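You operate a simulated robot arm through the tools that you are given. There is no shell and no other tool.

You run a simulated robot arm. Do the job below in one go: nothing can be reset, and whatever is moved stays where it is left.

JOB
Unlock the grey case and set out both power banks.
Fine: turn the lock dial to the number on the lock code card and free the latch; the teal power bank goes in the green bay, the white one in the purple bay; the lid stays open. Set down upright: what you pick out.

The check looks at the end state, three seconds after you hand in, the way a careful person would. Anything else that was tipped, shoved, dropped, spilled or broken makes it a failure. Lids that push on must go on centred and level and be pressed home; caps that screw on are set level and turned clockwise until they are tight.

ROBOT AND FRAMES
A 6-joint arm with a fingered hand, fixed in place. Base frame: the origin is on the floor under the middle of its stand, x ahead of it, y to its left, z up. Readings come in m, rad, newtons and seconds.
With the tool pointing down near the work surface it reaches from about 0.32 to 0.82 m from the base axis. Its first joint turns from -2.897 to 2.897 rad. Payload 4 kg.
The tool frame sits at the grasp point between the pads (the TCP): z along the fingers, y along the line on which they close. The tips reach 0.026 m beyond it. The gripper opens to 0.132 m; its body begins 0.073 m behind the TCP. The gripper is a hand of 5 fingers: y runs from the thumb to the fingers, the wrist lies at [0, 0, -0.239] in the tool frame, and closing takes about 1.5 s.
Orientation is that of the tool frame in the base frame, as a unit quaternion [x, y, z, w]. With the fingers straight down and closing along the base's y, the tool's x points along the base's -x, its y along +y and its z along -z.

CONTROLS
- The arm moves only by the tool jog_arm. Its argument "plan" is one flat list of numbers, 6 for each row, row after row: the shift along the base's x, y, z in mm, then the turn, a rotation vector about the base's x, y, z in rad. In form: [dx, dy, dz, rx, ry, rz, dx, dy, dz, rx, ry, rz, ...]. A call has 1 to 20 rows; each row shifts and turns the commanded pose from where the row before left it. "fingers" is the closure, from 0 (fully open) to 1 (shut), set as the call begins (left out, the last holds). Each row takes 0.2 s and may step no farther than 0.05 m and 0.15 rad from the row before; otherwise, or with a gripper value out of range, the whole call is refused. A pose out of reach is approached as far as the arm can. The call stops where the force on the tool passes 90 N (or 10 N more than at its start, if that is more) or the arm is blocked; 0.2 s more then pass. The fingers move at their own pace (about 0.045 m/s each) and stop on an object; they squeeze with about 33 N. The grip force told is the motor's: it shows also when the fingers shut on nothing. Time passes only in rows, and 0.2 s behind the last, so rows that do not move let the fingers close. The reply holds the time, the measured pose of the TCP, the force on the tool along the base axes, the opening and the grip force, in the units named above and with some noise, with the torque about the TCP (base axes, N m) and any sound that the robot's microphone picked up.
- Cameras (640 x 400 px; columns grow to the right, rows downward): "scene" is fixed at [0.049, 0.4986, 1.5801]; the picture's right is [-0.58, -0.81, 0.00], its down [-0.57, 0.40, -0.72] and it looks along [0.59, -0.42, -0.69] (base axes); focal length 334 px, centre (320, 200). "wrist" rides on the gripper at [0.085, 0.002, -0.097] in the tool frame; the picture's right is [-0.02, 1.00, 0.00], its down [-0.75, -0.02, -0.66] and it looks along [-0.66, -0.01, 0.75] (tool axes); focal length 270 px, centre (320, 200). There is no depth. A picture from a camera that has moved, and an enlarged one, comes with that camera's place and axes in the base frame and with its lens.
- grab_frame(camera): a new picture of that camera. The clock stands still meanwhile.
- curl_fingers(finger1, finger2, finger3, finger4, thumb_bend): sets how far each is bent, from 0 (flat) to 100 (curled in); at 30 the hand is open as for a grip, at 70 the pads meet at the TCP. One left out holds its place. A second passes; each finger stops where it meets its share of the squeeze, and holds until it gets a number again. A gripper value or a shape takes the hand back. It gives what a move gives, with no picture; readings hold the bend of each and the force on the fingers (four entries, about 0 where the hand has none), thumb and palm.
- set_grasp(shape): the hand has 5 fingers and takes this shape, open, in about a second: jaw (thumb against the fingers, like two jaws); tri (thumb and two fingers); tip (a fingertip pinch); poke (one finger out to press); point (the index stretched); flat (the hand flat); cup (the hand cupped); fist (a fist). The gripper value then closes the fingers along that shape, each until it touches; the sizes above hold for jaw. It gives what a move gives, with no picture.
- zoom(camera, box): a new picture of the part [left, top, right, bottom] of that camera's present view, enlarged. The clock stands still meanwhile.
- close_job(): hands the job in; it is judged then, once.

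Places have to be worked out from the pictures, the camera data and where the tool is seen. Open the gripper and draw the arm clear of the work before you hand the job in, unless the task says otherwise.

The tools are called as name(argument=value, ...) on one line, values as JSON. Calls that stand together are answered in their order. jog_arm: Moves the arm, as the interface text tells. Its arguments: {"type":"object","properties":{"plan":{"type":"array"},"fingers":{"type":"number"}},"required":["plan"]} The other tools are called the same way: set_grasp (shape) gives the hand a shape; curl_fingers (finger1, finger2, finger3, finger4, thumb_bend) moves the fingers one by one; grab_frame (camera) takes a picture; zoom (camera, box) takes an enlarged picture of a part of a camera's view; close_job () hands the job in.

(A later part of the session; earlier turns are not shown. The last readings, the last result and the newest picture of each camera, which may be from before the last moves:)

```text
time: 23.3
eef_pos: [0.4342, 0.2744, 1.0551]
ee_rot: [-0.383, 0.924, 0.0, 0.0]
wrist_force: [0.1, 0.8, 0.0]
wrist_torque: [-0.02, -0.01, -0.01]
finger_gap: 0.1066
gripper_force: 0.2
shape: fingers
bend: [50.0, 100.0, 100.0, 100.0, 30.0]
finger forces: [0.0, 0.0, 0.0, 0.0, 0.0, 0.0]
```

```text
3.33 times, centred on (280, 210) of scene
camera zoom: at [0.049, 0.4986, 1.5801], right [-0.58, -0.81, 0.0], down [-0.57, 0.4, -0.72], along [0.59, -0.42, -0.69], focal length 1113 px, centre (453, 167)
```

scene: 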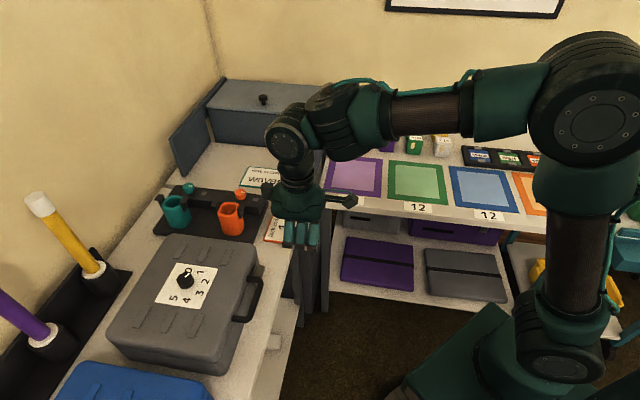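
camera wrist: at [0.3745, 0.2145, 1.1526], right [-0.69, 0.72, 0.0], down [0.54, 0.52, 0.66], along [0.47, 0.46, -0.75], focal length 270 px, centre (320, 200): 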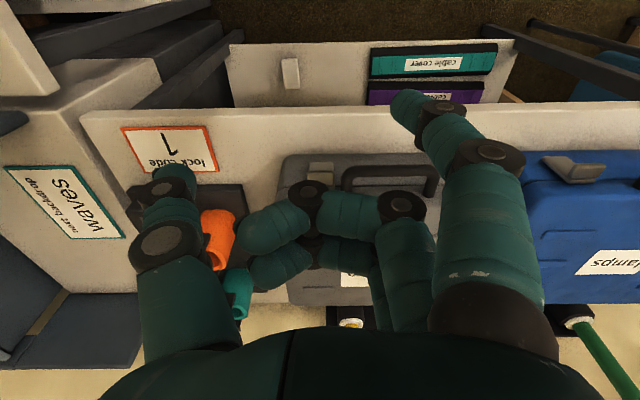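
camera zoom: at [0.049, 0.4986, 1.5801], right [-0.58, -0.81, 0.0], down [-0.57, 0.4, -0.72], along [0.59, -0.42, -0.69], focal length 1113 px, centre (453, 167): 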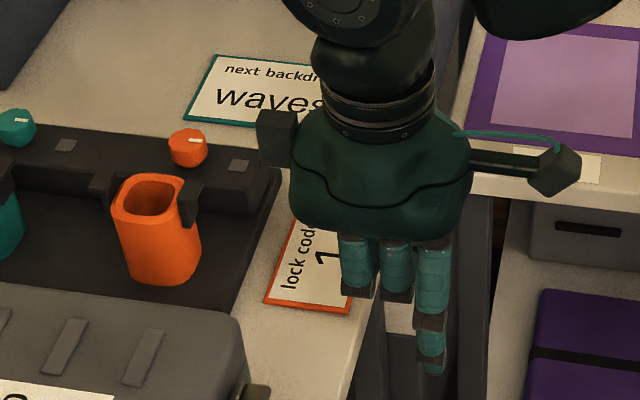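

Finger 1's tip is about 24–40 mm beyond the grasp point and off to the side. I'll pitch the hand 45° outward so finger 1 is the lowest part, and bring it above the latch lip.

curl_fingers(finger1=40)

jog_arm(plan=[0, 0, 0, 0.0926, -0.0926, 0, 0, 0, 0, 0.0926, -0.0926, 0, 0, 0, 0, 0.0926, -0.0926, 0, 0, 0, 0, 0.0926, -0.0926, 0, 0, 0, 0, 0.0926, -0.0926, 0, 0, 0, 0, 0.0926, -0.0926, 0, 27, 5, -15, 0, 0, 0, 27, 5, -15, 0, 0, 0, 27, 5, -15, 0, 0, 0, 0, 0, 0, 0, 0, 0])

grab_frame(camera="wrist")

zoom(camera="scene", box=[190, 190, 310, 290])

```text
time: 24.3
eef_pos: [0.4348, 0.2728, 1.0557]
ee_rot: [-0.383, 0.924, 0.0, 0.001]
wrist_force: [0.4, -0.3, 0.5]
wrist_torque: [-0.01, -0.01, -0.01]
finger_gap: 0.1221
gripper_force: 0.0
shape: fingers
bend: [40.0, 100.0, 100.0, 100.0, 30.0]
finger forces: [0.1, 0.0, 0.0, 0.1, 0.0, 0.0]
```

```text
time: 26.5
eef_pos: [0.5188, 0.2904, 1.0081]
ee_rot: [-0.355, 0.852, 0.147, 0.354]
wrist_force: [0.0, -0.8, 0.1]
wrist_torque: [0.04, -0.01, -0.01]
finger_gap: 0.1221
gripper_force: 0.0
shape: fingers
bend: [40.0, 100.0, 100.0, 100.0, 30.0]
finger forces: [0.1, 0.0, 0.0, 0.1, 0.1, 0.1]
```

```text
taken
camera wrist: at [0.4277, 0.1997, 1.0175], right [-0.7, 0.72, 0.01], down [0.06, 0.04, 1.0], along [0.71, 0.7, -0.07], focal length 270 px, centre (320, 200)
```

wrist: 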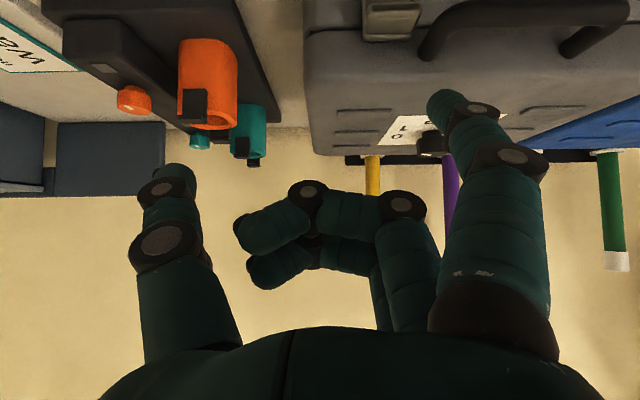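

```text
4.00 times, centred on (250, 240) of scene
camera zoom: at [0.049, 0.4986, 1.5801], right [-0.58, -0.81, 0.0], down [-0.57, 0.4, -0.72], along [0.59, -0.42, -0.69], focal length 1336 px, centre (600, 40)
```

zoom: 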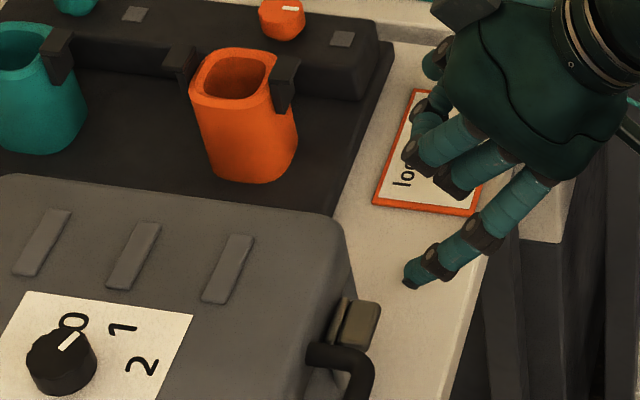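

The finger tip is near (0.475, 0.326, 0.963) and the lip's centre near (0.511, 0.344, 0.905). I'll bring the tip over the lip, about 20 mm above it.

jog_arm(plan=[11, 5, -4, 0, 0, 0, 11, 5, -6, 0, 0, 0, 11, 5, -14, 0, 0, 0, 0, 0, 0, 0, 0, 0])

grab_frame(camera="wrist")

zoom(camera="scene", box=[210, 220, 290, 290])

```text
time: 27.5
eef_pos: [0.5508, 0.305, 0.9848]
ee_rot: [-0.355, 0.853, 0.146, 0.354]
wrist_force: [0.7, 0.5, 0.1]
wrist_torque: [0.02, 0.02, -0.04]
finger_gap: 0.1221
gripper_force: 0.1
shape: fingers
bend: [40.0, 100.0, 100.0, 100.0, 30.0]
finger forces: [0.0, 0.0, 0.0, 0.0, 0.0, 0.0]
```

```text
taken
camera wrist: at [0.4594, 0.2142, 0.9929], right [-0.7, 0.72, 0.01], down [0.06, 0.04, 1.0], along [0.71, 0.7, -0.07], focal length 270 px, centre (320, 200)
```

wrist: 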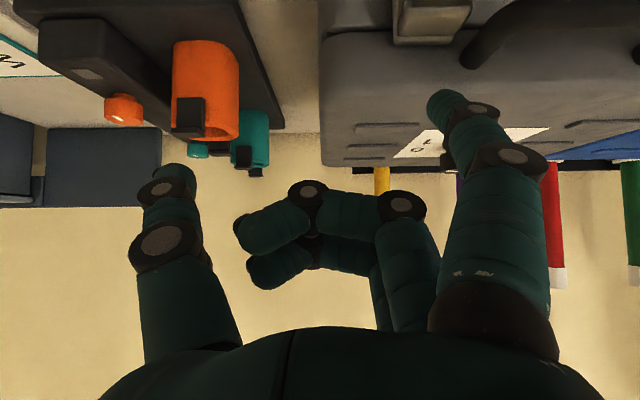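

```text
5.71 times, centred on (250, 255) of scene
camera zoom: at [0.049, 0.4986, 1.5801], right [-0.58, -0.81, 0.0], down [-0.57, 0.4, -0.72], along [0.59, -0.42, -0.69], focal length 1908 px, centre (720, -114)
```

zoom: 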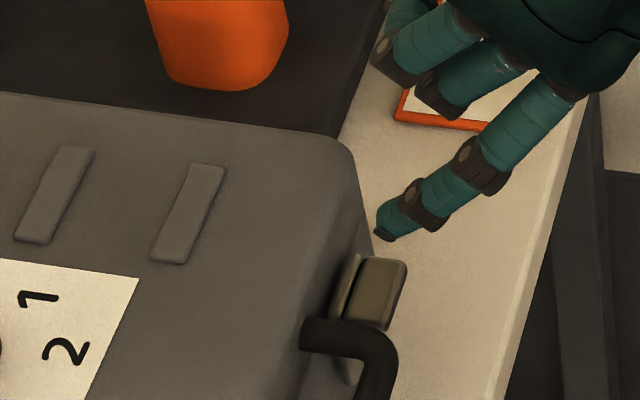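

The tip now hovers above the lip's middle. I'll lower it in small steps and watch the force.

jog_arm(plan=[0, 0, -5, 0, 0, 0, 0, 0, -5, 0, 0, 0, 0, 0, -5, 0, 0, 0, 0, 0, -4, 0, 0, 0, 0, 0, 0, 0, 0, 0])

zoom(camera="scene", box=[210, 220, 290, 290])

```text
time: 28.7
eef_pos: [0.5505, 0.3023, 0.966]
ee_rot: [-0.355, 0.853, 0.147, 0.354]
wrist_force: [0.4, 0.0, 0.9]
wrist_torque: [-0.01, 0.01, -0.01]
finger_gap: 0.1225
gripper_force: 0.1
shape: fingers
bend: [40.0, 100.0, 100.0, 100.0, 30.0]
finger forces: [0.0, 0.1, 0.0, 0.0, 0.1, 0.0]
```

```text
5.71 times, centred on (250, 255) of scene
camera zoom: at [0.049, 0.4986, 1.5801], right [-0.58, -0.81, 0.0], down [-0.57, 0.4, -0.72], along [0.59, -0.42, -0.69], focal length 1908 px, centre (720, -114)
```

zoom: 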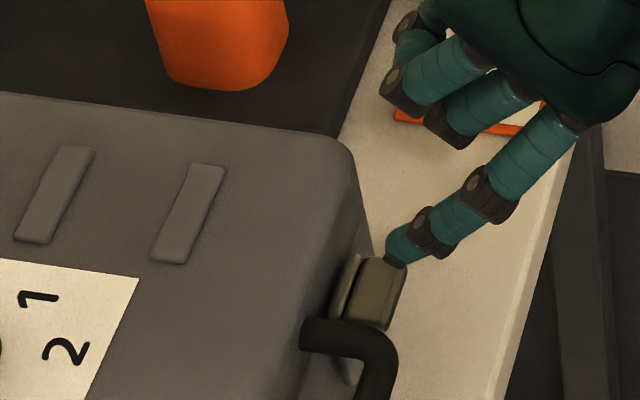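

The tip would land on the lip's outer edge, so I'll shift 7 mm inward and press down gently.

jog_arm(plan=[2.8, 7.1, 0, 0, 0, 0, 0, 0, -4, 0, 0, 0, 0, 0, -4, 0, 0, 0, 0, 0, -3, 0, 0, 0, 0, 0, 0, 0, 0, 0])

zoom(camera="scene", box=[210, 220, 290, 290])

```text
time: 29.9
eef_pos: [0.5537, 0.3101, 0.9539]
ee_rot: [-0.355, 0.853, 0.147, 0.355]
wrist_force: [0.0, 0.0, 0.5]
wrist_torque: [0.0, -0.02, 0.0]
finger_gap: 0.1222
gripper_force: 0.0
shape: fingers
bend: [40.0, 100.0, 100.0, 100.0, 30.0]
finger forces: [0.0, 0.1, 0.0, 0.1, 0.0, 0.2]
```

```text
5.71 times, centred on (250, 255) of scene
camera zoom: at [0.049, 0.4986, 1.5801], right [-0.58, -0.81, 0.0], down [-0.57, 0.4, -0.72], along [0.59, -0.42, -0.69], focal length 1908 px, centre (720, -114)
```

zoom: 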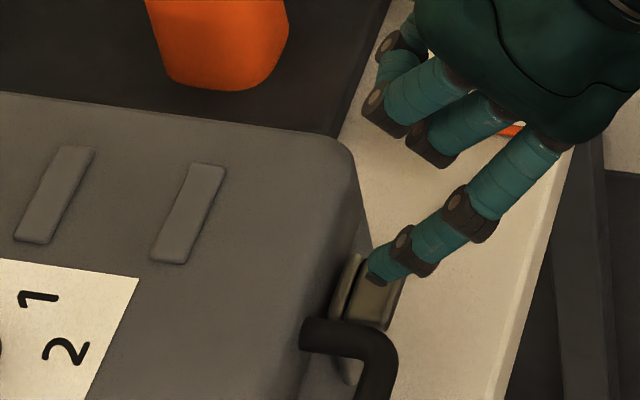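

The tip is right over the lip, no force yet. I'll press a little further.

jog_arm(plan=[0, 0, -3, 0, 0, 0, 0, 0, -3, 0, 0, 0, 0, 0, 0, 0, 0, 0])

zoom(camera="scene", box=[210, 220, 290, 290])

```text
time: 30.7
eef_pos: [0.5541, 0.3101, 0.9494]
ee_rot: [-0.354, 0.853, 0.146, 0.355]
wrist_force: [0.0, 0.0, 0.2]
wrist_torque: [0.02, -0.01, -0.04]
finger_gap: 0.1223
gripper_force: 0.1
shape: fingers
bend: [40.0, 100.0, 100.0, 100.0, 30.0]
finger forces: [0.0, 0.0, 0.1, 0.0, 0.1, 0.0]
```

```text
5.71 times, centred on (250, 255) of scene
camera zoom: at [0.049, 0.4986, 1.5801], right [-0.58, -0.81, 0.0], down [-0.57, 0.4, -0.72], along [0.59, -0.42, -0.69], focal length 1908 px, centre (720, -114)
```

zoom: 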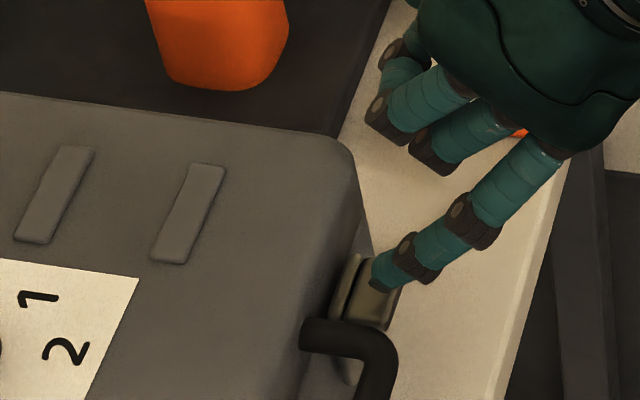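

jog_arm(plan=[0, 0, -2, 0, 0, 0, 0, 0, -2, 0, 0, 0, 0, 0, -2, 0, 0, 0, 0, 0, 0, 0, 0, 0])

zoom(camera="scene", box=[210, 220, 290, 290])

grab_frame(camera="wrist")

```text
time: 31.7
eef_pos: [0.5536, 0.3099, 0.9443]
ee_rot: [-0.354, 0.852, 0.146, 0.356]
wrist_force: [-0.7, -1.2, 7.9]
wrist_torque: [0.21, 0.32, 0.11]
finger_gap: 0.1228
gripper_force: 3.2
shape: fingers
bend: [40.0, 100.0, 100.0, 100.0, 30.0]
finger forces: [7.3, 0.1, 0.0, 0.0, 0.0, 0.0]
```

```text
5.71 times, centred on (250, 255) of scene
camera zoom: at [0.049, 0.4986, 1.5801], right [-0.58, -0.81, 0.0], down [-0.57, 0.4, -0.72], along [0.59, -0.42, -0.69], focal length 1908 px, centre (720, -114)
```

zoom: 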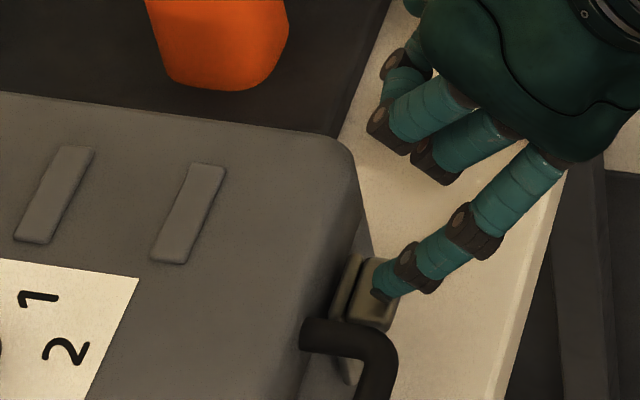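

```text
taken
camera wrist: at [0.4617, 0.2201, 0.9524], right [-0.7, 0.72, 0.01], down [0.05, 0.04, 1.0], along [0.71, 0.7, -0.06], focal length 270 px, centre (320, 200)
```

wrist: 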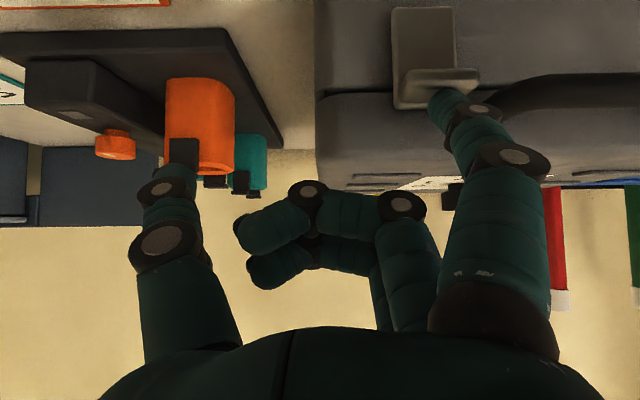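

Contact at about 8 N on the lip. I'll press further in 2 mm steps to see whether it gives.

jog_arm(plan=[0, 0, -2, 0, 0, 0, 0, 0, 0, 0, 0, 0])

zoom(camera="wrist", box=[360, 0, 520, 120])

```text
time: 32.3
eef_pos: [0.5527, 0.3108, 0.9427]
ee_rot: [-0.354, 0.852, 0.146, 0.356]
wrist_force: [0.1, -4.6, 17.9]
wrist_torque: [0.47, 0.98, 0.31]
finger_gap: 0.1251
gripper_force: 9.0
shape: fingers
bend: [40.0, 100.0, 100.0, 100.0, 30.0]
finger forces: [18.2, 0.0, 0.0, 0.0, 0.1, 0.1]
```

```text
3.33 times, centred on (440, 60) of wrist
camera zoom: at [0.4615, 0.2209, 0.9508], right [-0.7, 0.72, 0.01], down [0.05, 0.04, 1.0], along [0.71, 0.7, -0.06], focal length 901 px, centre (-80, 667)
```

zoom: 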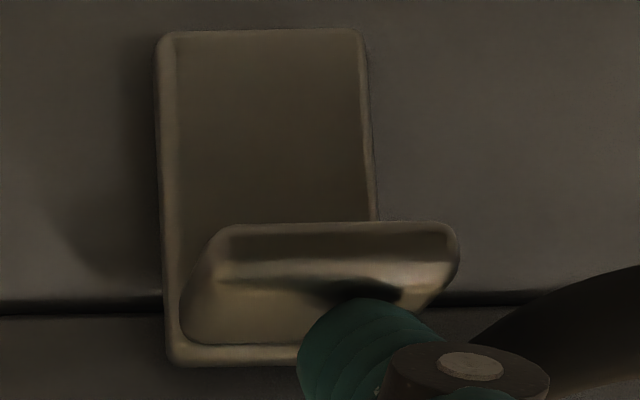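

18 N and it doesn't give downward, so the lip is probably meant to be lifted. I'll back the finger off and inspect the latch unobstructed.

jog_arm(plan=[0, 0, 6, 0, 0, 0, 0, 0, 12, 0, 0, 0, -15, -15, 8, 0, 0, 0, -15, 5, 0, 0, 0, 0, 0, 20, -20, 0, 0, 0, 0, 0, 0, 0, 0, 0])

grab_frame(camera="wrist")

zoom(camera="wrist", box=[260, 0, 420, 120])

zoom(camera="scene", box=[210, 220, 290, 290])

```text
time: 33.7
eef_pos: [0.5213, 0.3196, 0.9495]
ee_rot: [-0.354, 0.853, 0.146, 0.356]
wrist_force: [-18.0, -35.5, 37.8]
wrist_torque: [0.01, 2.58, 2.35]
finger_gap: 0.1233
gripper_force: 27.3
shape: fingers
bend: [49.0, 100.0, 100.0, 100.0, 30.0]
finger forces: [54.4, 0.0, 0.0, 0.0, 0.1, 0.0]
```

```text
taken
camera wrist: at [0.4296, 0.2297, 0.9576], right [-0.7, 0.72, 0.01], down [0.05, 0.04, 1.0], along [0.72, 0.7, -0.06], focal length 270 px, centre (320, 200)
```

wrist: 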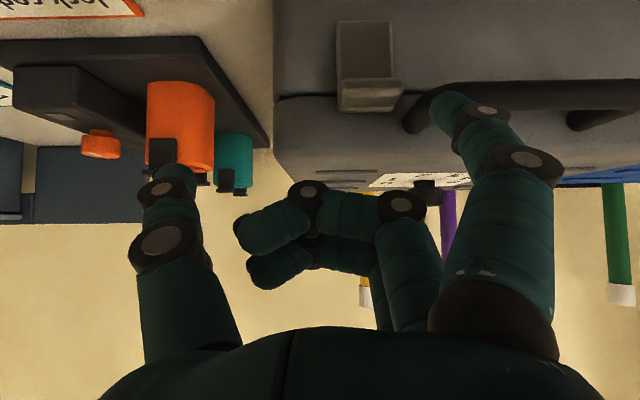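

```text
3.33 times, centred on (340, 60) of wrist
camera zoom: at [0.4296, 0.2297, 0.9576], right [-0.7, 0.72, 0.01], down [0.05, 0.04, 1.0], along [0.72, 0.7, -0.06], focal length 901 px, centre (253, 667)
```

zoom: 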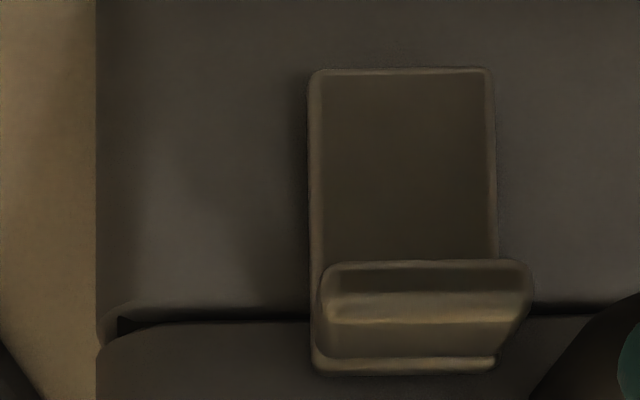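

```text
5.71 times, centred on (250, 255) of scene
camera zoom: at [0.049, 0.4986, 1.5801], right [-0.58, -0.81, 0.0], down [-0.57, 0.4, -0.72], along [0.59, -0.42, -0.69], focal length 1908 px, centre (720, -114)
```

zoom: 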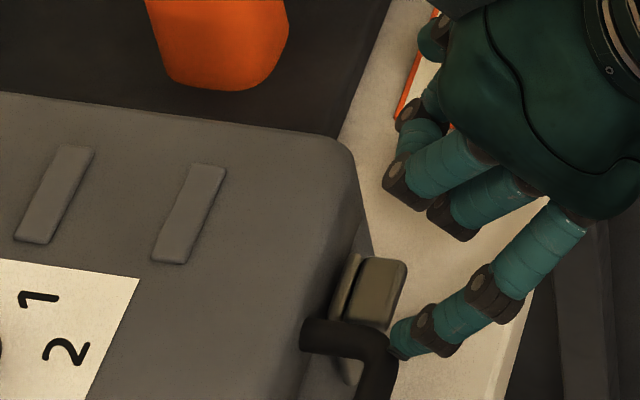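

My sideways move pushed the finger against the handle (54 N). I'll back off straight away, reversing that last step.

jog_arm(plan=[0, -10, 10, 0, 0, 0, -5, -15, 12, 0, 0, 0, -10, -10, 10, 0, 0, 0, 0, 0, 0, 0, 0, 0])

zoom(camera="scene", box=[90, 220, 290, 380])

grab_frame(camera="wrist")

```text
time: 34.7
eef_pos: [0.5078, 0.2834, 0.9797]
ee_rot: [-0.354, 0.853, 0.145, 0.354]
wrist_force: [0.5, 0.3, 1.1]
wrist_torque: [-0.04, 0.0, 0.0]
finger_gap: 0.1226
gripper_force: 0.0
shape: fingers
bend: [40.0, 100.0, 100.0, 100.0, 30.0]
finger forces: [0.0, 0.0, 0.0, 0.0, 0.1, 0.1]
```

```text
2.50 times, centred on (190, 300) of scene
camera zoom: at [0.049, 0.4986, 1.5801], right [-0.58, -0.81, 0.0], down [-0.57, 0.4, -0.72], along [0.59, -0.42, -0.69], focal length 835 px, centre (645, -50)
```

zoom: 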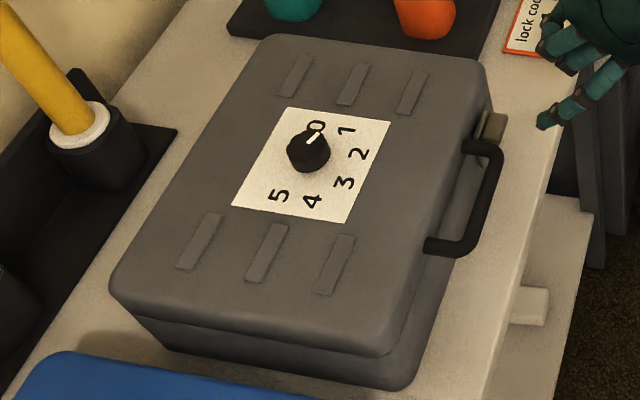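

```text
taken
camera wrist: at [0.4166, 0.1946, 0.9884], right [-0.7, 0.72, 0.01], down [0.06, 0.04, 1.0], along [0.71, 0.7, -0.07], focal length 270 px, centre (320, 200)
```

wrist: 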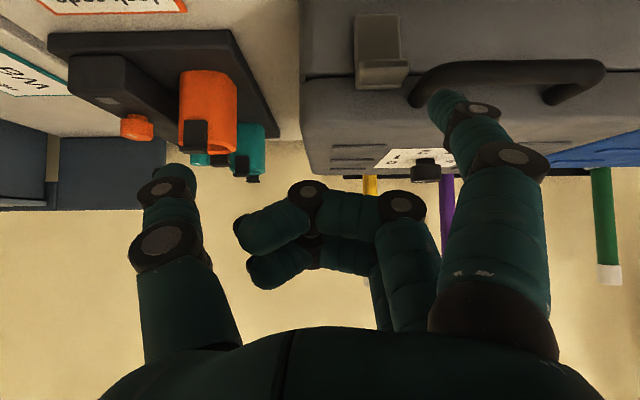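

The case hasn't shifted (same corners as before). The lip is a shelf at z≈0.89–0.90, so I'll make the hand nearly horizontal at a pulled-back spot to slip finger 1 under it.

jog_arm(plan=[-6, -10.9, -4, 0.0864, -0.0864, 0, -6, -10.9, -4, 0.0864, -0.0864, 0, -6, -10.9, -4, 0.0864, -0.0864, 0, -6, -10.9, -4, 0.0864, -0.0864, 0, -6, -10.9, -4, 0.0864, -0.0864, 0, 0, 0, -22, 0, 0, 0, 0, 0, -22, 0, 0, 0, 0, 0, 0, 0, 0, 0])

grab_frame(camera="wrist")

zoom(camera="scene", box=[200, 200, 340, 320])

```text
time: 36.5
eef_pos: [0.5294, 0.264, 0.9787]
ee_rot: [-0.294, 0.708, 0.246, 0.593]
wrist_force: [0.0, -0.2, 0.2]
wrist_torque: [0.04, 0.03, -0.01]
finger_gap: 0.1227
gripper_force: 0.0
shape: fingers
bend: [40.0, 100.0, 100.0, 100.0, 30.0]
finger forces: [0.0, 0.1, 0.0, 0.0, 0.0, 0.0]
out of reach, approached as far as the arm can: row 4, 5, 6, 7
```

```text
taken
camera wrist: at [0.4515, 0.1866, 0.912], right [-0.7, 0.71, 0.02], down [-0.36, -0.38, 0.86], along [0.61, 0.6, 0.52], focal length 270 px, centre (320, 200)
```

wrist: 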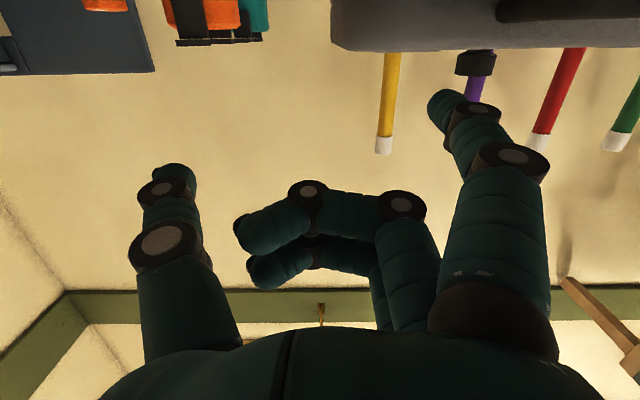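

```text
3.33 times, centred on (270, 260) of scene
camera zoom: at [0.049, 0.4986, 1.5801], right [-0.58, -0.81, 0.0], down [-0.57, 0.4, -0.72], along [0.59, -0.42, -0.69], focal length 1113 px, centre (487, 0)
```

zoom: 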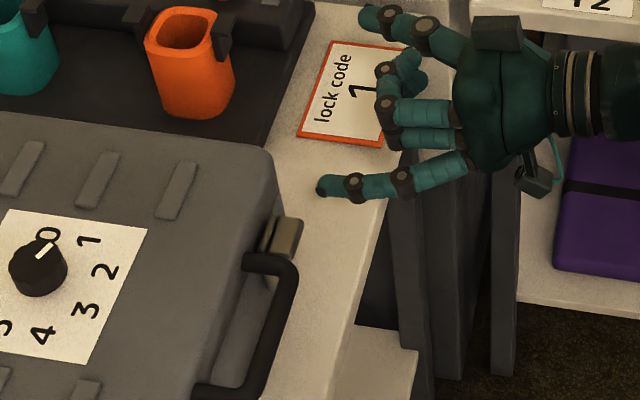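

The nearly horizontal pose so close in is beyond reach. I'll relax the pitch to about 65° and see where the commanded pose stands.

jog_arm(plan=[0, 0, 5, -0.0926, 0.0926, 0, 0, 0, 5, -0.0926, 0.0926, 0, 0, 0, 0, 0, 0, 0])

```text
time: 37.3
eef_pos: [0.5303, 0.2626, 0.9882]
ee_rot: [-0.324, 0.778, 0.205, 0.497]
wrist_force: [0.4, -0.1, 0.0]
wrist_torque: [-0.02, -0.04, 0.05]
finger_gap: 0.1229
gripper_force: 0.2
shape: fingers
bend: [40.0, 100.0, 100.0, 100.0, 30.0]
finger forces: [0.1, 0.0, 0.0, 0.0, 0.1, 0.0]
```

Good, the commanded pose had followed the real one. Now I'll lower at this 65° pitch so the tip sits at shelf-underside height, still short of the latch.

jog_arm(plan=[-4.7, 2, -24, 0, 0, 0, -4.7, 2, -24, 0, 0, 0, -4.7, 2, -23, 0, 0, 0, 0, 0, 0, 0, 0, 0])

grab_frame(camera="wrist")

zoom(camera="scene", box=[200, 220, 300, 300])

```text
time: 38.3
eef_pos: [0.5143, 0.2693, 0.9179]
ee_rot: [-0.325, 0.778, 0.206, 0.497]
wrist_force: [-0.2, 0.1, 0.0]
wrist_torque: [-0.01, -0.02, 0.02]
finger_gap: 0.1227
gripper_force: 0.0
shape: fingers
bend: [40.0, 100.0, 100.0, 100.0, 30.0]
finger forces: [0.0, 0.0, 0.0, 0.1, 0.1, 0.1]
```

```text
taken
camera wrist: at [0.4265, 0.1834, 0.8816], right [-0.7, 0.71, 0.02], down [-0.19, -0.21, 0.96], along [0.69, 0.67, 0.28], focal length 270 px, centre (320, 200)
```

wrist: 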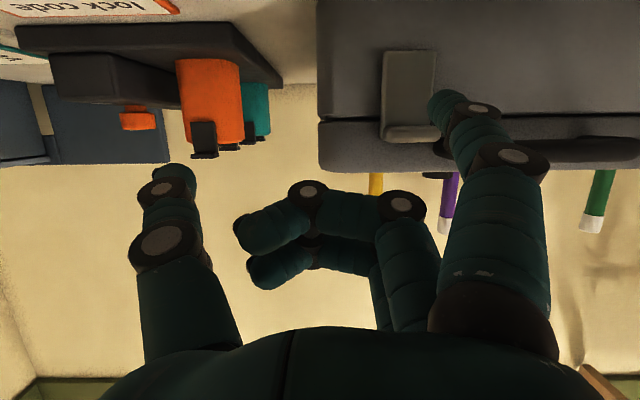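

```text
5.00 times, centred on (250, 260) of scene
camera zoom: at [0.049, 0.4986, 1.5801], right [-0.58, -0.81, 0.0], down [-0.57, 0.4, -0.72], along [0.59, -0.42, -0.69], focal length 1669 px, centre (670, -100)
```

zoom: 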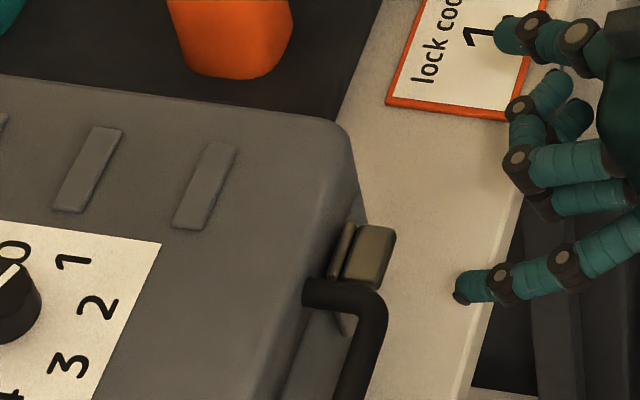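

zoom(camera="wrist", box=[350, 30, 470, 160])

```text
3.08 times, centred on (410, 95) of wrist
camera zoom: at [0.4265, 0.1834, 0.8816], right [-0.7, 0.71, 0.02], down [-0.19, -0.21, 0.96], along [0.69, 0.67, 0.28], focal length 832 px, centre (43, 523)
```

zoom: 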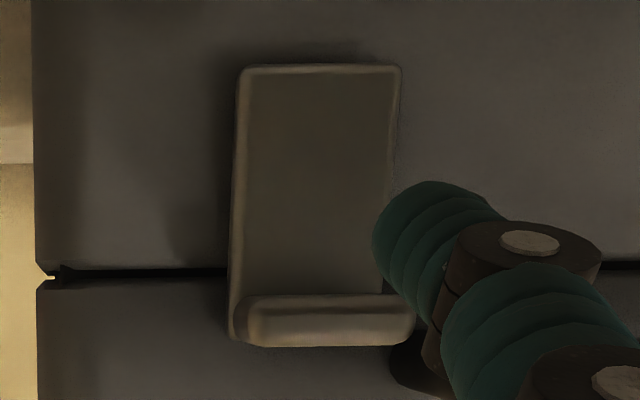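

The shelf's underside is at about z≈0.886 and my fingertip at z≈0.873. I'll dip 4 mm and slide forward under the shelf.

jog_arm(plan=[0, 0, -5, 0, 0, 0, 9, 9, 0, 0, 0, 0, 9, 9, 0, 0, 0, 0, 7, 7, 0, 0, 0, 0, 0, 0, 0, 0, 0, 0])

zoom(camera="wrist", box=[350, 30, 510, 180])

zoom(camera="scene", box=[200, 220, 300, 300])

```text
time: 39.5
eef_pos: [0.5396, 0.2962, 0.9115]
ee_rot: [-0.324, 0.778, 0.205, 0.497]
wrist_force: [0.3, 0.3, -0.1]
wrist_torque: [0.0, -0.01, 0.04]
finger_gap: 0.1226
gripper_force: 0.1
shape: fingers
bend: [40.0, 100.0, 100.0, 100.0, 30.0]
finger forces: [0.1, 0.0, 0.0, 0.1, 0.0, 0.0]
```

```text
2.67 times, centred on (430, 105) of wrist
camera zoom: at [0.4516, 0.2094, 0.8762], right [-0.7, 0.71, 0.02], down [-0.19, -0.21, 0.96], along [0.69, 0.67, 0.28], focal length 721 px, centre (27, 453)
```

zoom: 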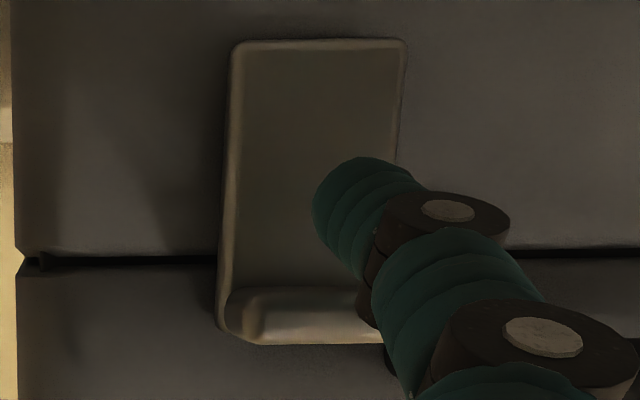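

```text
5.00 times, centred on (250, 260) of scene
camera zoom: at [0.049, 0.4986, 1.5801], right [-0.58, -0.81, 0.0], down [-0.57, 0.4, -0.72], along [0.59, -0.42, -0.69], focal length 1669 px, centre (670, -100)
```

zoom: 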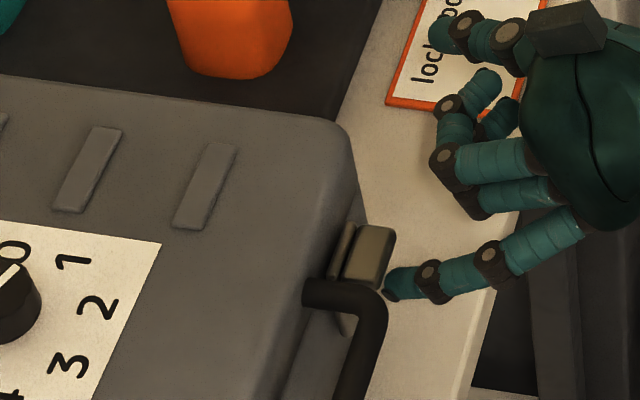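

The tip is just at the lip's outer edge and below it. I'll go 11 mm further in and begin lifting.

jog_arm(plan=[4, 4, -1, 0, 0, 0, 4, 4, -1, 0, 0, 0, 0, 0, 0, 0, 0, 0])

jog_arm(plan=[0, 0, 3, 0, 0, 0, 0, 0, 3, 0, 0, 0, 0, 0, 0, 0, 0, 0])

zoom(camera="scene", box=[200, 220, 300, 300])

```text
time: 40.3
eef_pos: [0.5494, 0.3041, 0.9104]
ee_rot: [-0.323, 0.778, 0.206, 0.498]
wrist_force: [-0.6, 0.1, 1.0]
wrist_torque: [-0.01, -0.01, -0.01]
finger_gap: 0.1226
gripper_force: 0.1
shape: fingers
bend: [40.0, 100.0, 100.0, 100.0, 30.0]
finger forces: [0.0, 0.0, 0.0, 0.0, 0.1, 0.0]
```

```text
time: 41.1
eef_pos: [0.5476, 0.3031, 0.9156]
ee_rot: [-0.324, 0.779, 0.205, 0.497]
wrist_force: [0.1, -0.4, -4.0]
wrist_torque: [-0.16, -0.15, 0.03]
finger_gap: 0.1224
gripper_force: 1.6
shape: fingers
bend: [40.0, 100.0, 100.0, 100.0, 30.0]
finger forces: [3.5, 0.1, 0.0, 0.0, 0.1, 0.0]
```

```text
5.00 times, centred on (250, 260) of scene
camera zoom: at [0.049, 0.4986, 1.5801], right [-0.58, -0.81, 0.0], down [-0.57, 0.4, -0.72], along [0.59, -0.42, -0.69], focal length 1669 px, centre (670, -100)
```

zoom: 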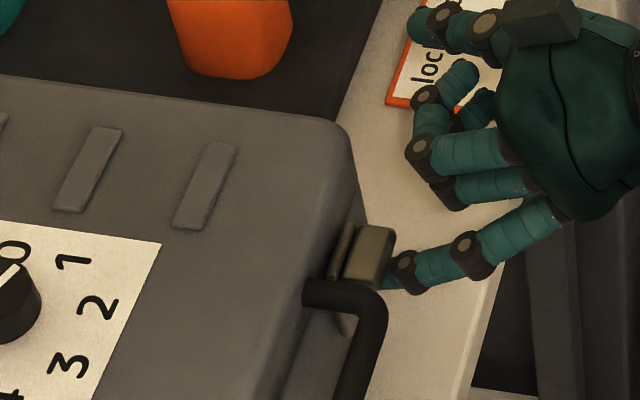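

The finger is under the lip and feels about 4 N. I'll continue lifting in small steps.

jog_arm(plan=[0, 0, 2, 0, 0, 0, 0, 0, 2, 0, 0, 0, 0, 0, 0, 0, 0, 0])

zoom(camera="scene", box=[200, 220, 300, 300])

```text
time: 41.9
eef_pos: [0.5482, 0.3026, 0.9178]
ee_rot: [-0.325, 0.779, 0.205, 0.495]
wrist_force: [-2.5, -1.1, -28.0]
wrist_torque: [-1.1, -1.01, 0.16]
finger_gap: 0.1228
gripper_force: 12.9
shape: fingers
bend: [39.0, 100.0, 100.0, 100.0, 30.0]
finger forces: [25.5, 0.0, 0.0, 0.0, 0.1, 0.1]
```

```text
5.00 times, centred on (250, 260) of scene
camera zoom: at [0.049, 0.4986, 1.5801], right [-0.58, -0.81, 0.0], down [-0.57, 0.4, -0.72], along [0.59, -0.42, -0.69], focal length 1669 px, centre (670, -100)
```

zoom: 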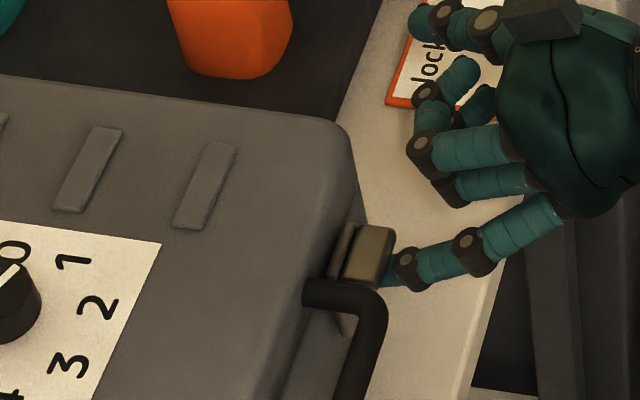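

28 N upward and it doesn't lift either; I'll release. The blue case's latch looked different in earlier pictures, so I'll retreat and compare it to learn how this latch moves.

jog_arm(plan=[0, 0, -4, 0, 0, 0, 0, 0, -4, 0, 0, 0, -12, -12, 0, 0, 0, 0, -12, -12, 0, 0, 0, 0, -8, -8, 20, -0.0926, 0.0926, 0, 0, 0, 30, -0.0926, 0.0926, 0, 0, 0, 30, -0.0926, 0.0926, 0, 0, 0, 30, -0.0926, 0.0926, 0, -5, 20, 20, -0.0926, 0.0926, 0, -5, 20, 0, -0.0926, 0.0926, 0, -5, 20, 0, -0.0926, 0.0926, 0, -5, 20, 0, -0.0926, 0.0926, 0, 0, 0, 0, 0, 0, 0])

grab_frame(camera="wrist")

grab_frame(camera="scene")

```text
time: 44.7
eef_pos: [0.4964, 0.3513, 1.0418]
ee_rot: [-0.383, 0.923, 0.016, 0.04]
wrist_force: [-0.4, 0.1, 0.1]
wrist_torque: [-0.02, 0.02, 0.06]
finger_gap: 0.123
gripper_force: 0.2
shape: fingers
bend: [40.0, 100.0, 100.0, 100.0, 30.0]
finger forces: [0.0, 0.1, 0.0, 0.0, 0.0, 0.0]
```

```text
taken
camera wrist: at [0.4301, 0.287, 1.1311], right [-0.69, 0.72, 0.0], down [0.5, 0.48, 0.72], along [0.52, 0.5, -0.69], focal length 270 px, centre (320, 200)
```

wrist: 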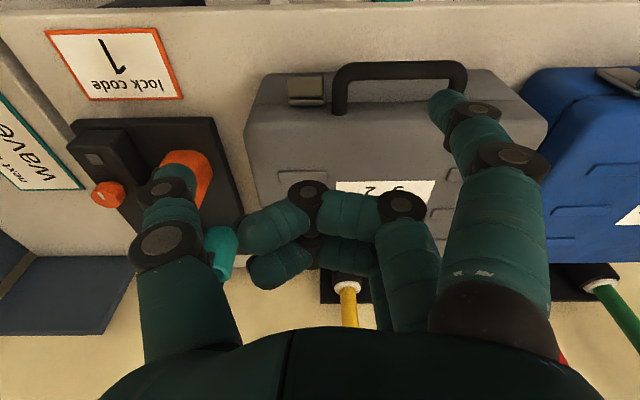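

```text
taken
```

scene: 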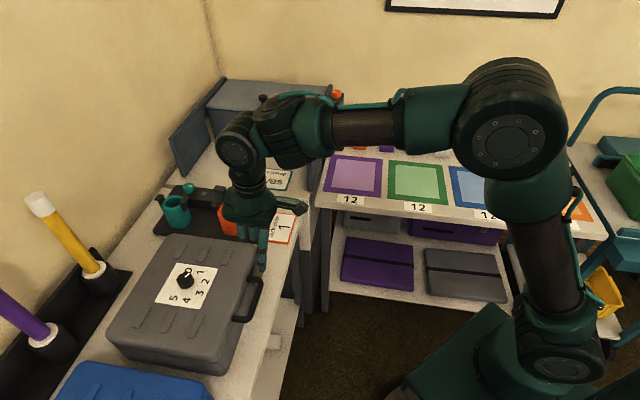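

jog_arm(plan=[-42, 14, 5, 0, 0, 0, -42, 14, 5, 0, 0, 0, -42, 14, 0, 0, 0, 0, -42, 16, 0, 0, 0, 0, -30, 20, 0, 0, 0, 0, 0, 0, 0, 0, 0, 0])

set_grasp(shape="jaw")

grab_frame(camera="wrist")

```text
time: 46.1
eef_pos: [0.2957, 0.4295, 1.0528]
ee_rot: [-0.384, 0.922, 0.017, 0.04]
wrist_force: [1.0, 0.6, 0.8]
wrist_torque: [-0.02, -0.02, -0.03]
finger_gap: 0.1229
gripper_force: 0.2
shape: fingers
bend: [40.0, 100.0, 100.0, 100.0, 30.0]
finger forces: [0.1, 0.0, 0.0, 0.0, 0.0, 0.0]
```

```text
time: 47.0
eef_pos: [0.2974, 0.4305, 1.0524]
ee_rot: [-0.383, 0.923, 0.016, 0.041]
wrist_force: [0.0, -1.1, -0.3]
wrist_torque: [0.01, 0.04, 0.03]
finger_gap: 0.1316
gripper_force: 0.2
shape: jaw
bend: [30.0, 30.0, 30.0, 30.0, 30.0]
finger forces: [0.0, 0.1, 0.0, 0.0, 0.1, 0.1]
```

```text
taken
camera wrist: at [0.2319, 0.366, 1.1419], right [-0.69, 0.72, 0.0], down [0.5, 0.48, 0.72], along [0.52, 0.5, -0.69], focal length 270 px, centre (320, 200)
```

wrist: 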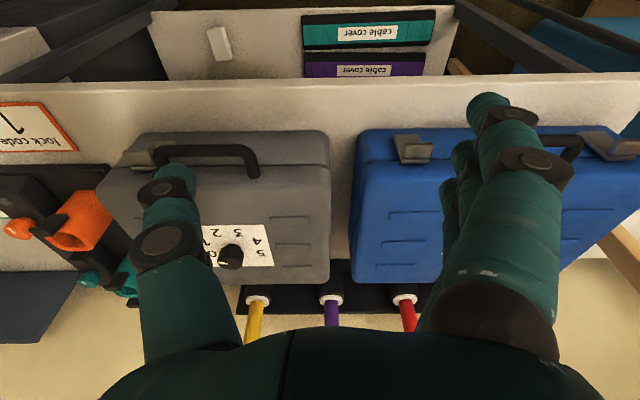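

zoom(camera="wrist", box=[360, 120, 460, 180])

zoom(camera="wrist", box=[560, 110, 640, 180])

zoom(camera="wrist", box=[90, 120, 270, 280])

```text
6.40 times, centred on (410, 150) of wrist
camera zoom: at [0.2319, 0.366, 1.1419], right [-0.69, 0.72, 0.0], down [0.5, 0.48, 0.72], along [0.52, 0.5, -0.69], focal length 1730 px, centre (-256, 520)
```

zoom: 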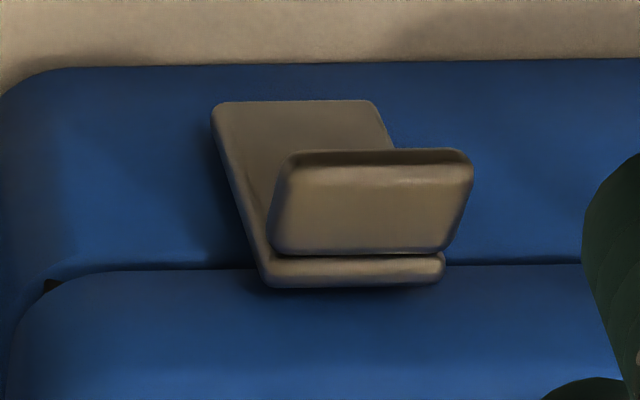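

```text
5.71 times, centred on (600, 145) of wrist
camera zoom: at [0.2319, 0.366, 1.1419], right [-0.69, 0.72, 0.0], down [0.5, 0.48, 0.72], along [0.52, 0.5, -0.69], focal length 1544 px, centre (-1280, 514)
```

zoom: 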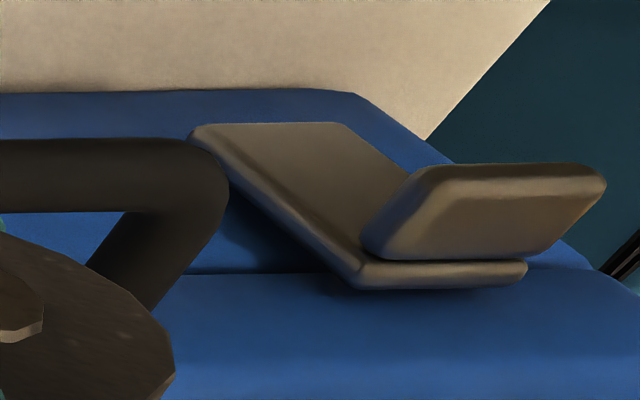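

```text
2.50 times, centred on (180, 200) of wrist
camera zoom: at [0.2319, 0.366, 1.1419], right [-0.69, 0.72, 0.0], down [0.5, 0.48, 0.72], along [0.52, 0.5, -0.69], focal length 676 px, centre (670, 200)
```

zoom: 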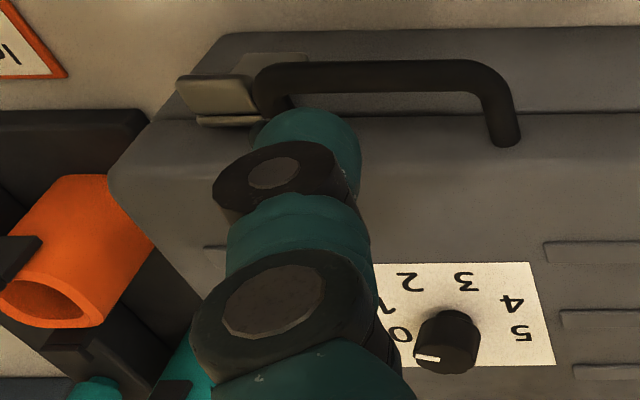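

The blue case's latches are of the same design: a plate with a projecting tab at its top, which suggests pivoting outward at the bottom. I'll go back and press on the tab while dragging it outward, toward the robot.

curl_fingers(finger1=40, finger2=100, finger3=100, finger4=100, thumb_bend=30)

jog_arm(plan=[40, -28, -7, 0.0987, -0.0987, 0, 40, -28, -7, 0.0987, -0.0987, 0, 40, -28, -7, 0.0987, -0.0987, 0, 40, -28, -7, 0.0987, -0.0987, 0, 40, -28, -7, 0.0987, -0.0987, 0, 28, 10, -18, 0, 0, 0, 29, 11, -18, 0, 0, 0, 0, 0, 0, 0, 0, 0])

zoom(camera="scene", box=[210, 220, 290, 290])

grab_frame(camera="wrist")

```text
time: 48.0
eef_pos: [0.2991, 0.4302, 1.0522]
ee_rot: [-0.383, 0.923, 0.017, 0.04]
wrist_force: [0.4, 0.5, -0.2]
wrist_torque: [0.0, 0.02, -0.01]
finger_gap: 0.123
gripper_force: 0.2
shape: fingers
bend: [40.0, 100.0, 100.0, 100.0, 30.0]
finger forces: [0.0, 0.0, 0.0, 0.0, 0.0, 0.1]
```

```text
time: 49.8
eef_pos: [0.5564, 0.31, 0.9795]
ee_rot: [-0.354, 0.854, 0.145, 0.353]
wrist_force: [-0.1, -0.2, 0.1]
wrist_torque: [-0.03, -0.02, -0.01]
finger_gap: 0.1229
gripper_force: 0.1
shape: fingers
bend: [40.0, 100.0, 100.0, 100.0, 30.0]
finger forces: [0.0, 0.0, 0.0, 0.0, 0.0, 0.1]
```

```text
5.71 times, centred on (250, 255) of scene
camera zoom: at [0.049, 0.4986, 1.5801], right [-0.58, -0.81, 0.0], down [-0.57, 0.4, -0.72], along [0.59, -0.42, -0.69], focal length 1908 px, centre (720, -114)
```

zoom: 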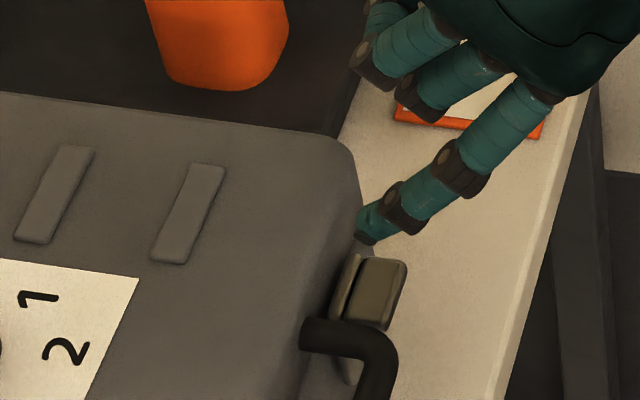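

```text
taken
camera wrist: at [0.4662, 0.2201, 0.9885], right [-0.7, 0.72, 0.01], down [0.06, 0.04, 1.0], along [0.71, 0.7, -0.07], focal length 270 px, centre (320, 200)
```

wrist: 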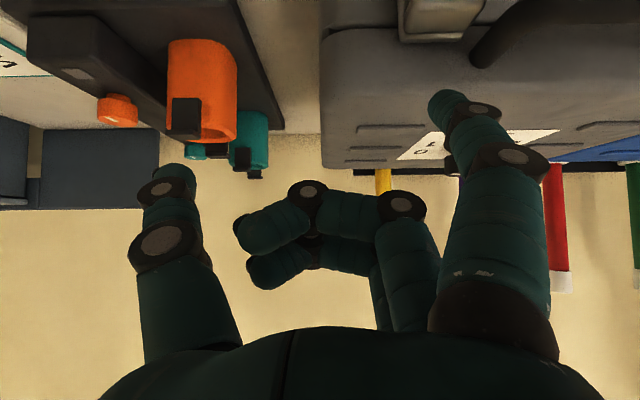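

jog_arm(plan=[0, 0, -10, 0, 0, 0, 0, 0, -10, 0, 0, 0, 0, 0, -10, 0, 0, 0, 0, 0, -3, 0, 0, 0, 0, 0, 0, 0, 0, 0])

zoom(camera="scene", box=[210, 220, 290, 290])

```text
time: 51.0
eef_pos: [0.5555, 0.3099, 0.9475]
ee_rot: [-0.354, 0.853, 0.146, 0.354]
wrist_force: [-0.3, -0.8, 0.3]
wrist_torque: [0.02, 0.03, -0.01]
finger_gap: 0.1229
gripper_force: 0.0
shape: fingers
bend: [40.0, 100.0, 100.0, 100.0, 30.0]
finger forces: [0.1, 0.1, 0.0, 0.0, 0.1, 0.1]
```

```text
5.71 times, centred on (250, 255) of scene
camera zoom: at [0.049, 0.4986, 1.5801], right [-0.58, -0.81, 0.0], down [-0.57, 0.4, -0.72], along [0.59, -0.42, -0.69], focal length 1908 px, centre (720, -114)
```

zoom: 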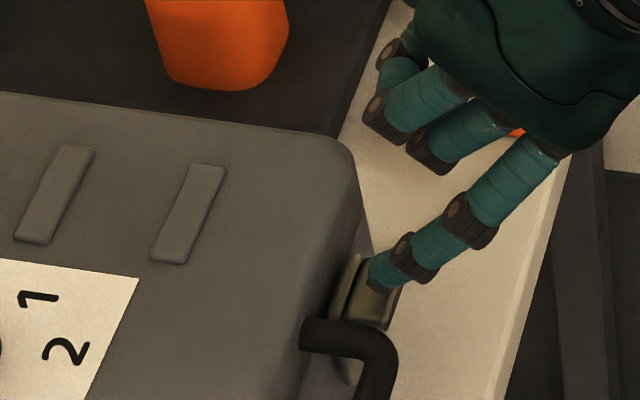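

jog_arm(plan=[0, 0, -3, 0, 0, 0, 0, 0, -2, 0, 0, 0, 0, 0, 0, 0, 0, 0])

jog_arm(plan=[-1.5, -1.5, -0.7, 0, 0, 0, -1.5, -1.5, 0, 0, 0, 0, -1.5, -1.5, 0, 0, 0, 0, 0, 0, 0, 0, 0, 0])

zoom(camera="scene", box=[210, 220, 290, 290])

```text
time: 51.8
eef_pos: [0.5558, 0.3104, 0.9426]
ee_rot: [-0.354, 0.853, 0.146, 0.355]
wrist_force: [0.0, -3.0, 11.6]
wrist_torque: [0.29, 0.58, 0.18]
finger_gap: 0.1234
gripper_force: 5.8
shape: fingers
bend: [40.0, 100.0, 100.0, 100.0, 30.0]
finger forces: [11.5, 0.0, 0.0, 0.0, 0.1, 0.0]
```

```text
time: 52.8
eef_pos: [0.5501, 0.3062, 0.9428]
ee_rot: [-0.355, 0.853, 0.146, 0.354]
wrist_force: [0.6, 1.6, 5.5]
wrist_torque: [0.24, 0.22, -0.12]
finger_gap: 0.1238
gripper_force: 2.7
shape: fingers
bend: [39.0, 100.0, 100.0, 100.0, 30.0]
finger forces: [5.0, 0.0, 0.0, 0.1, 0.0, 0.0]
```

```text
5.71 times, centred on (250, 255) of scene
camera zoom: at [0.049, 0.4986, 1.5801], right [-0.58, -0.81, 0.0], down [-0.57, 0.4, -0.72], along [0.59, -0.42, -0.69], focal length 1908 px, centre (720, -114)
```

zoom: 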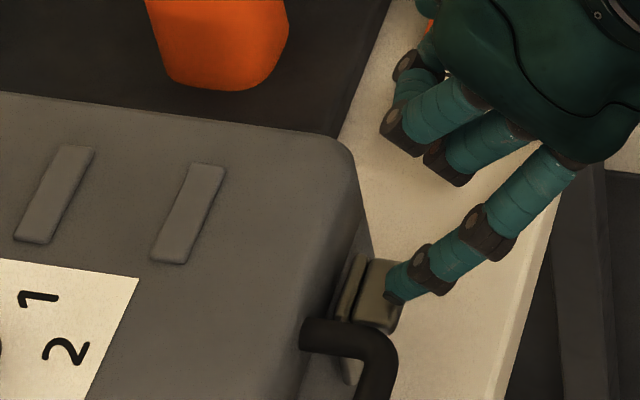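

The latch has begun to swing outward: a dark gap shows between it and the lid. I'll continue dragging outward and slightly down.

jog_arm(plan=[-2, -2, -1.5, 0, 0, 0, -2, -2, -1.5, 0, 0, 0, 0, 0, 0, 0, 0, 0])

zoom(camera="scene", box=[210, 220, 290, 290])

zoom(camera="wrist", box=[360, 0, 520, 120])

```text
time: 53.6
eef_pos: [0.5459, 0.3007, 0.938]
ee_rot: [-0.355, 0.853, 0.146, 0.354]
wrist_force: [0.4, -0.3, 3.9]
wrist_torque: [0.15, 0.19, 0.01]
finger_gap: 0.1237
gripper_force: 1.9
shape: fingers
bend: [40.0, 100.0, 100.0, 100.0, 30.0]
finger forces: [3.5, 0.1, 0.0, 0.0, 0.0, 0.0]
```

```text
5.71 times, centred on (250, 255) of scene
camera zoom: at [0.049, 0.4986, 1.5801], right [-0.58, -0.81, 0.0], down [-0.57, 0.4, -0.72], along [0.59, -0.42, -0.69], focal length 1908 px, centre (720, -114)
```

zoom: 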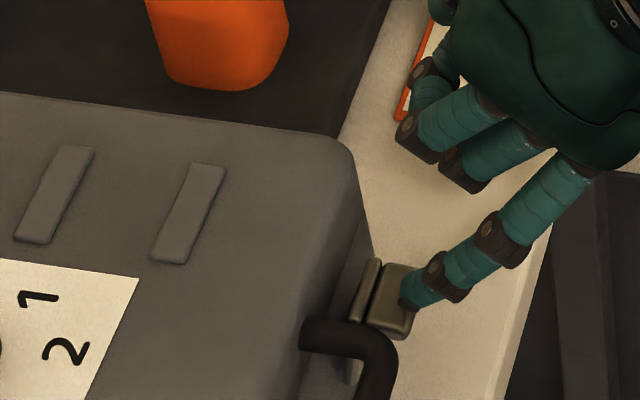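

```text
3.33 times, centred on (440, 60) of wrist
camera zoom: at [0.4546, 0.2115, 0.948], right [-0.7, 0.72, 0.01], down [0.06, 0.04, 1.0], along [0.71, 0.7, -0.07], focal length 901 px, centre (-80, 667)
```

zoom: 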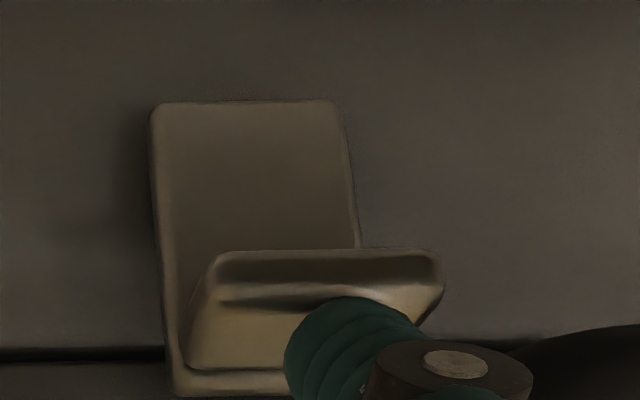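

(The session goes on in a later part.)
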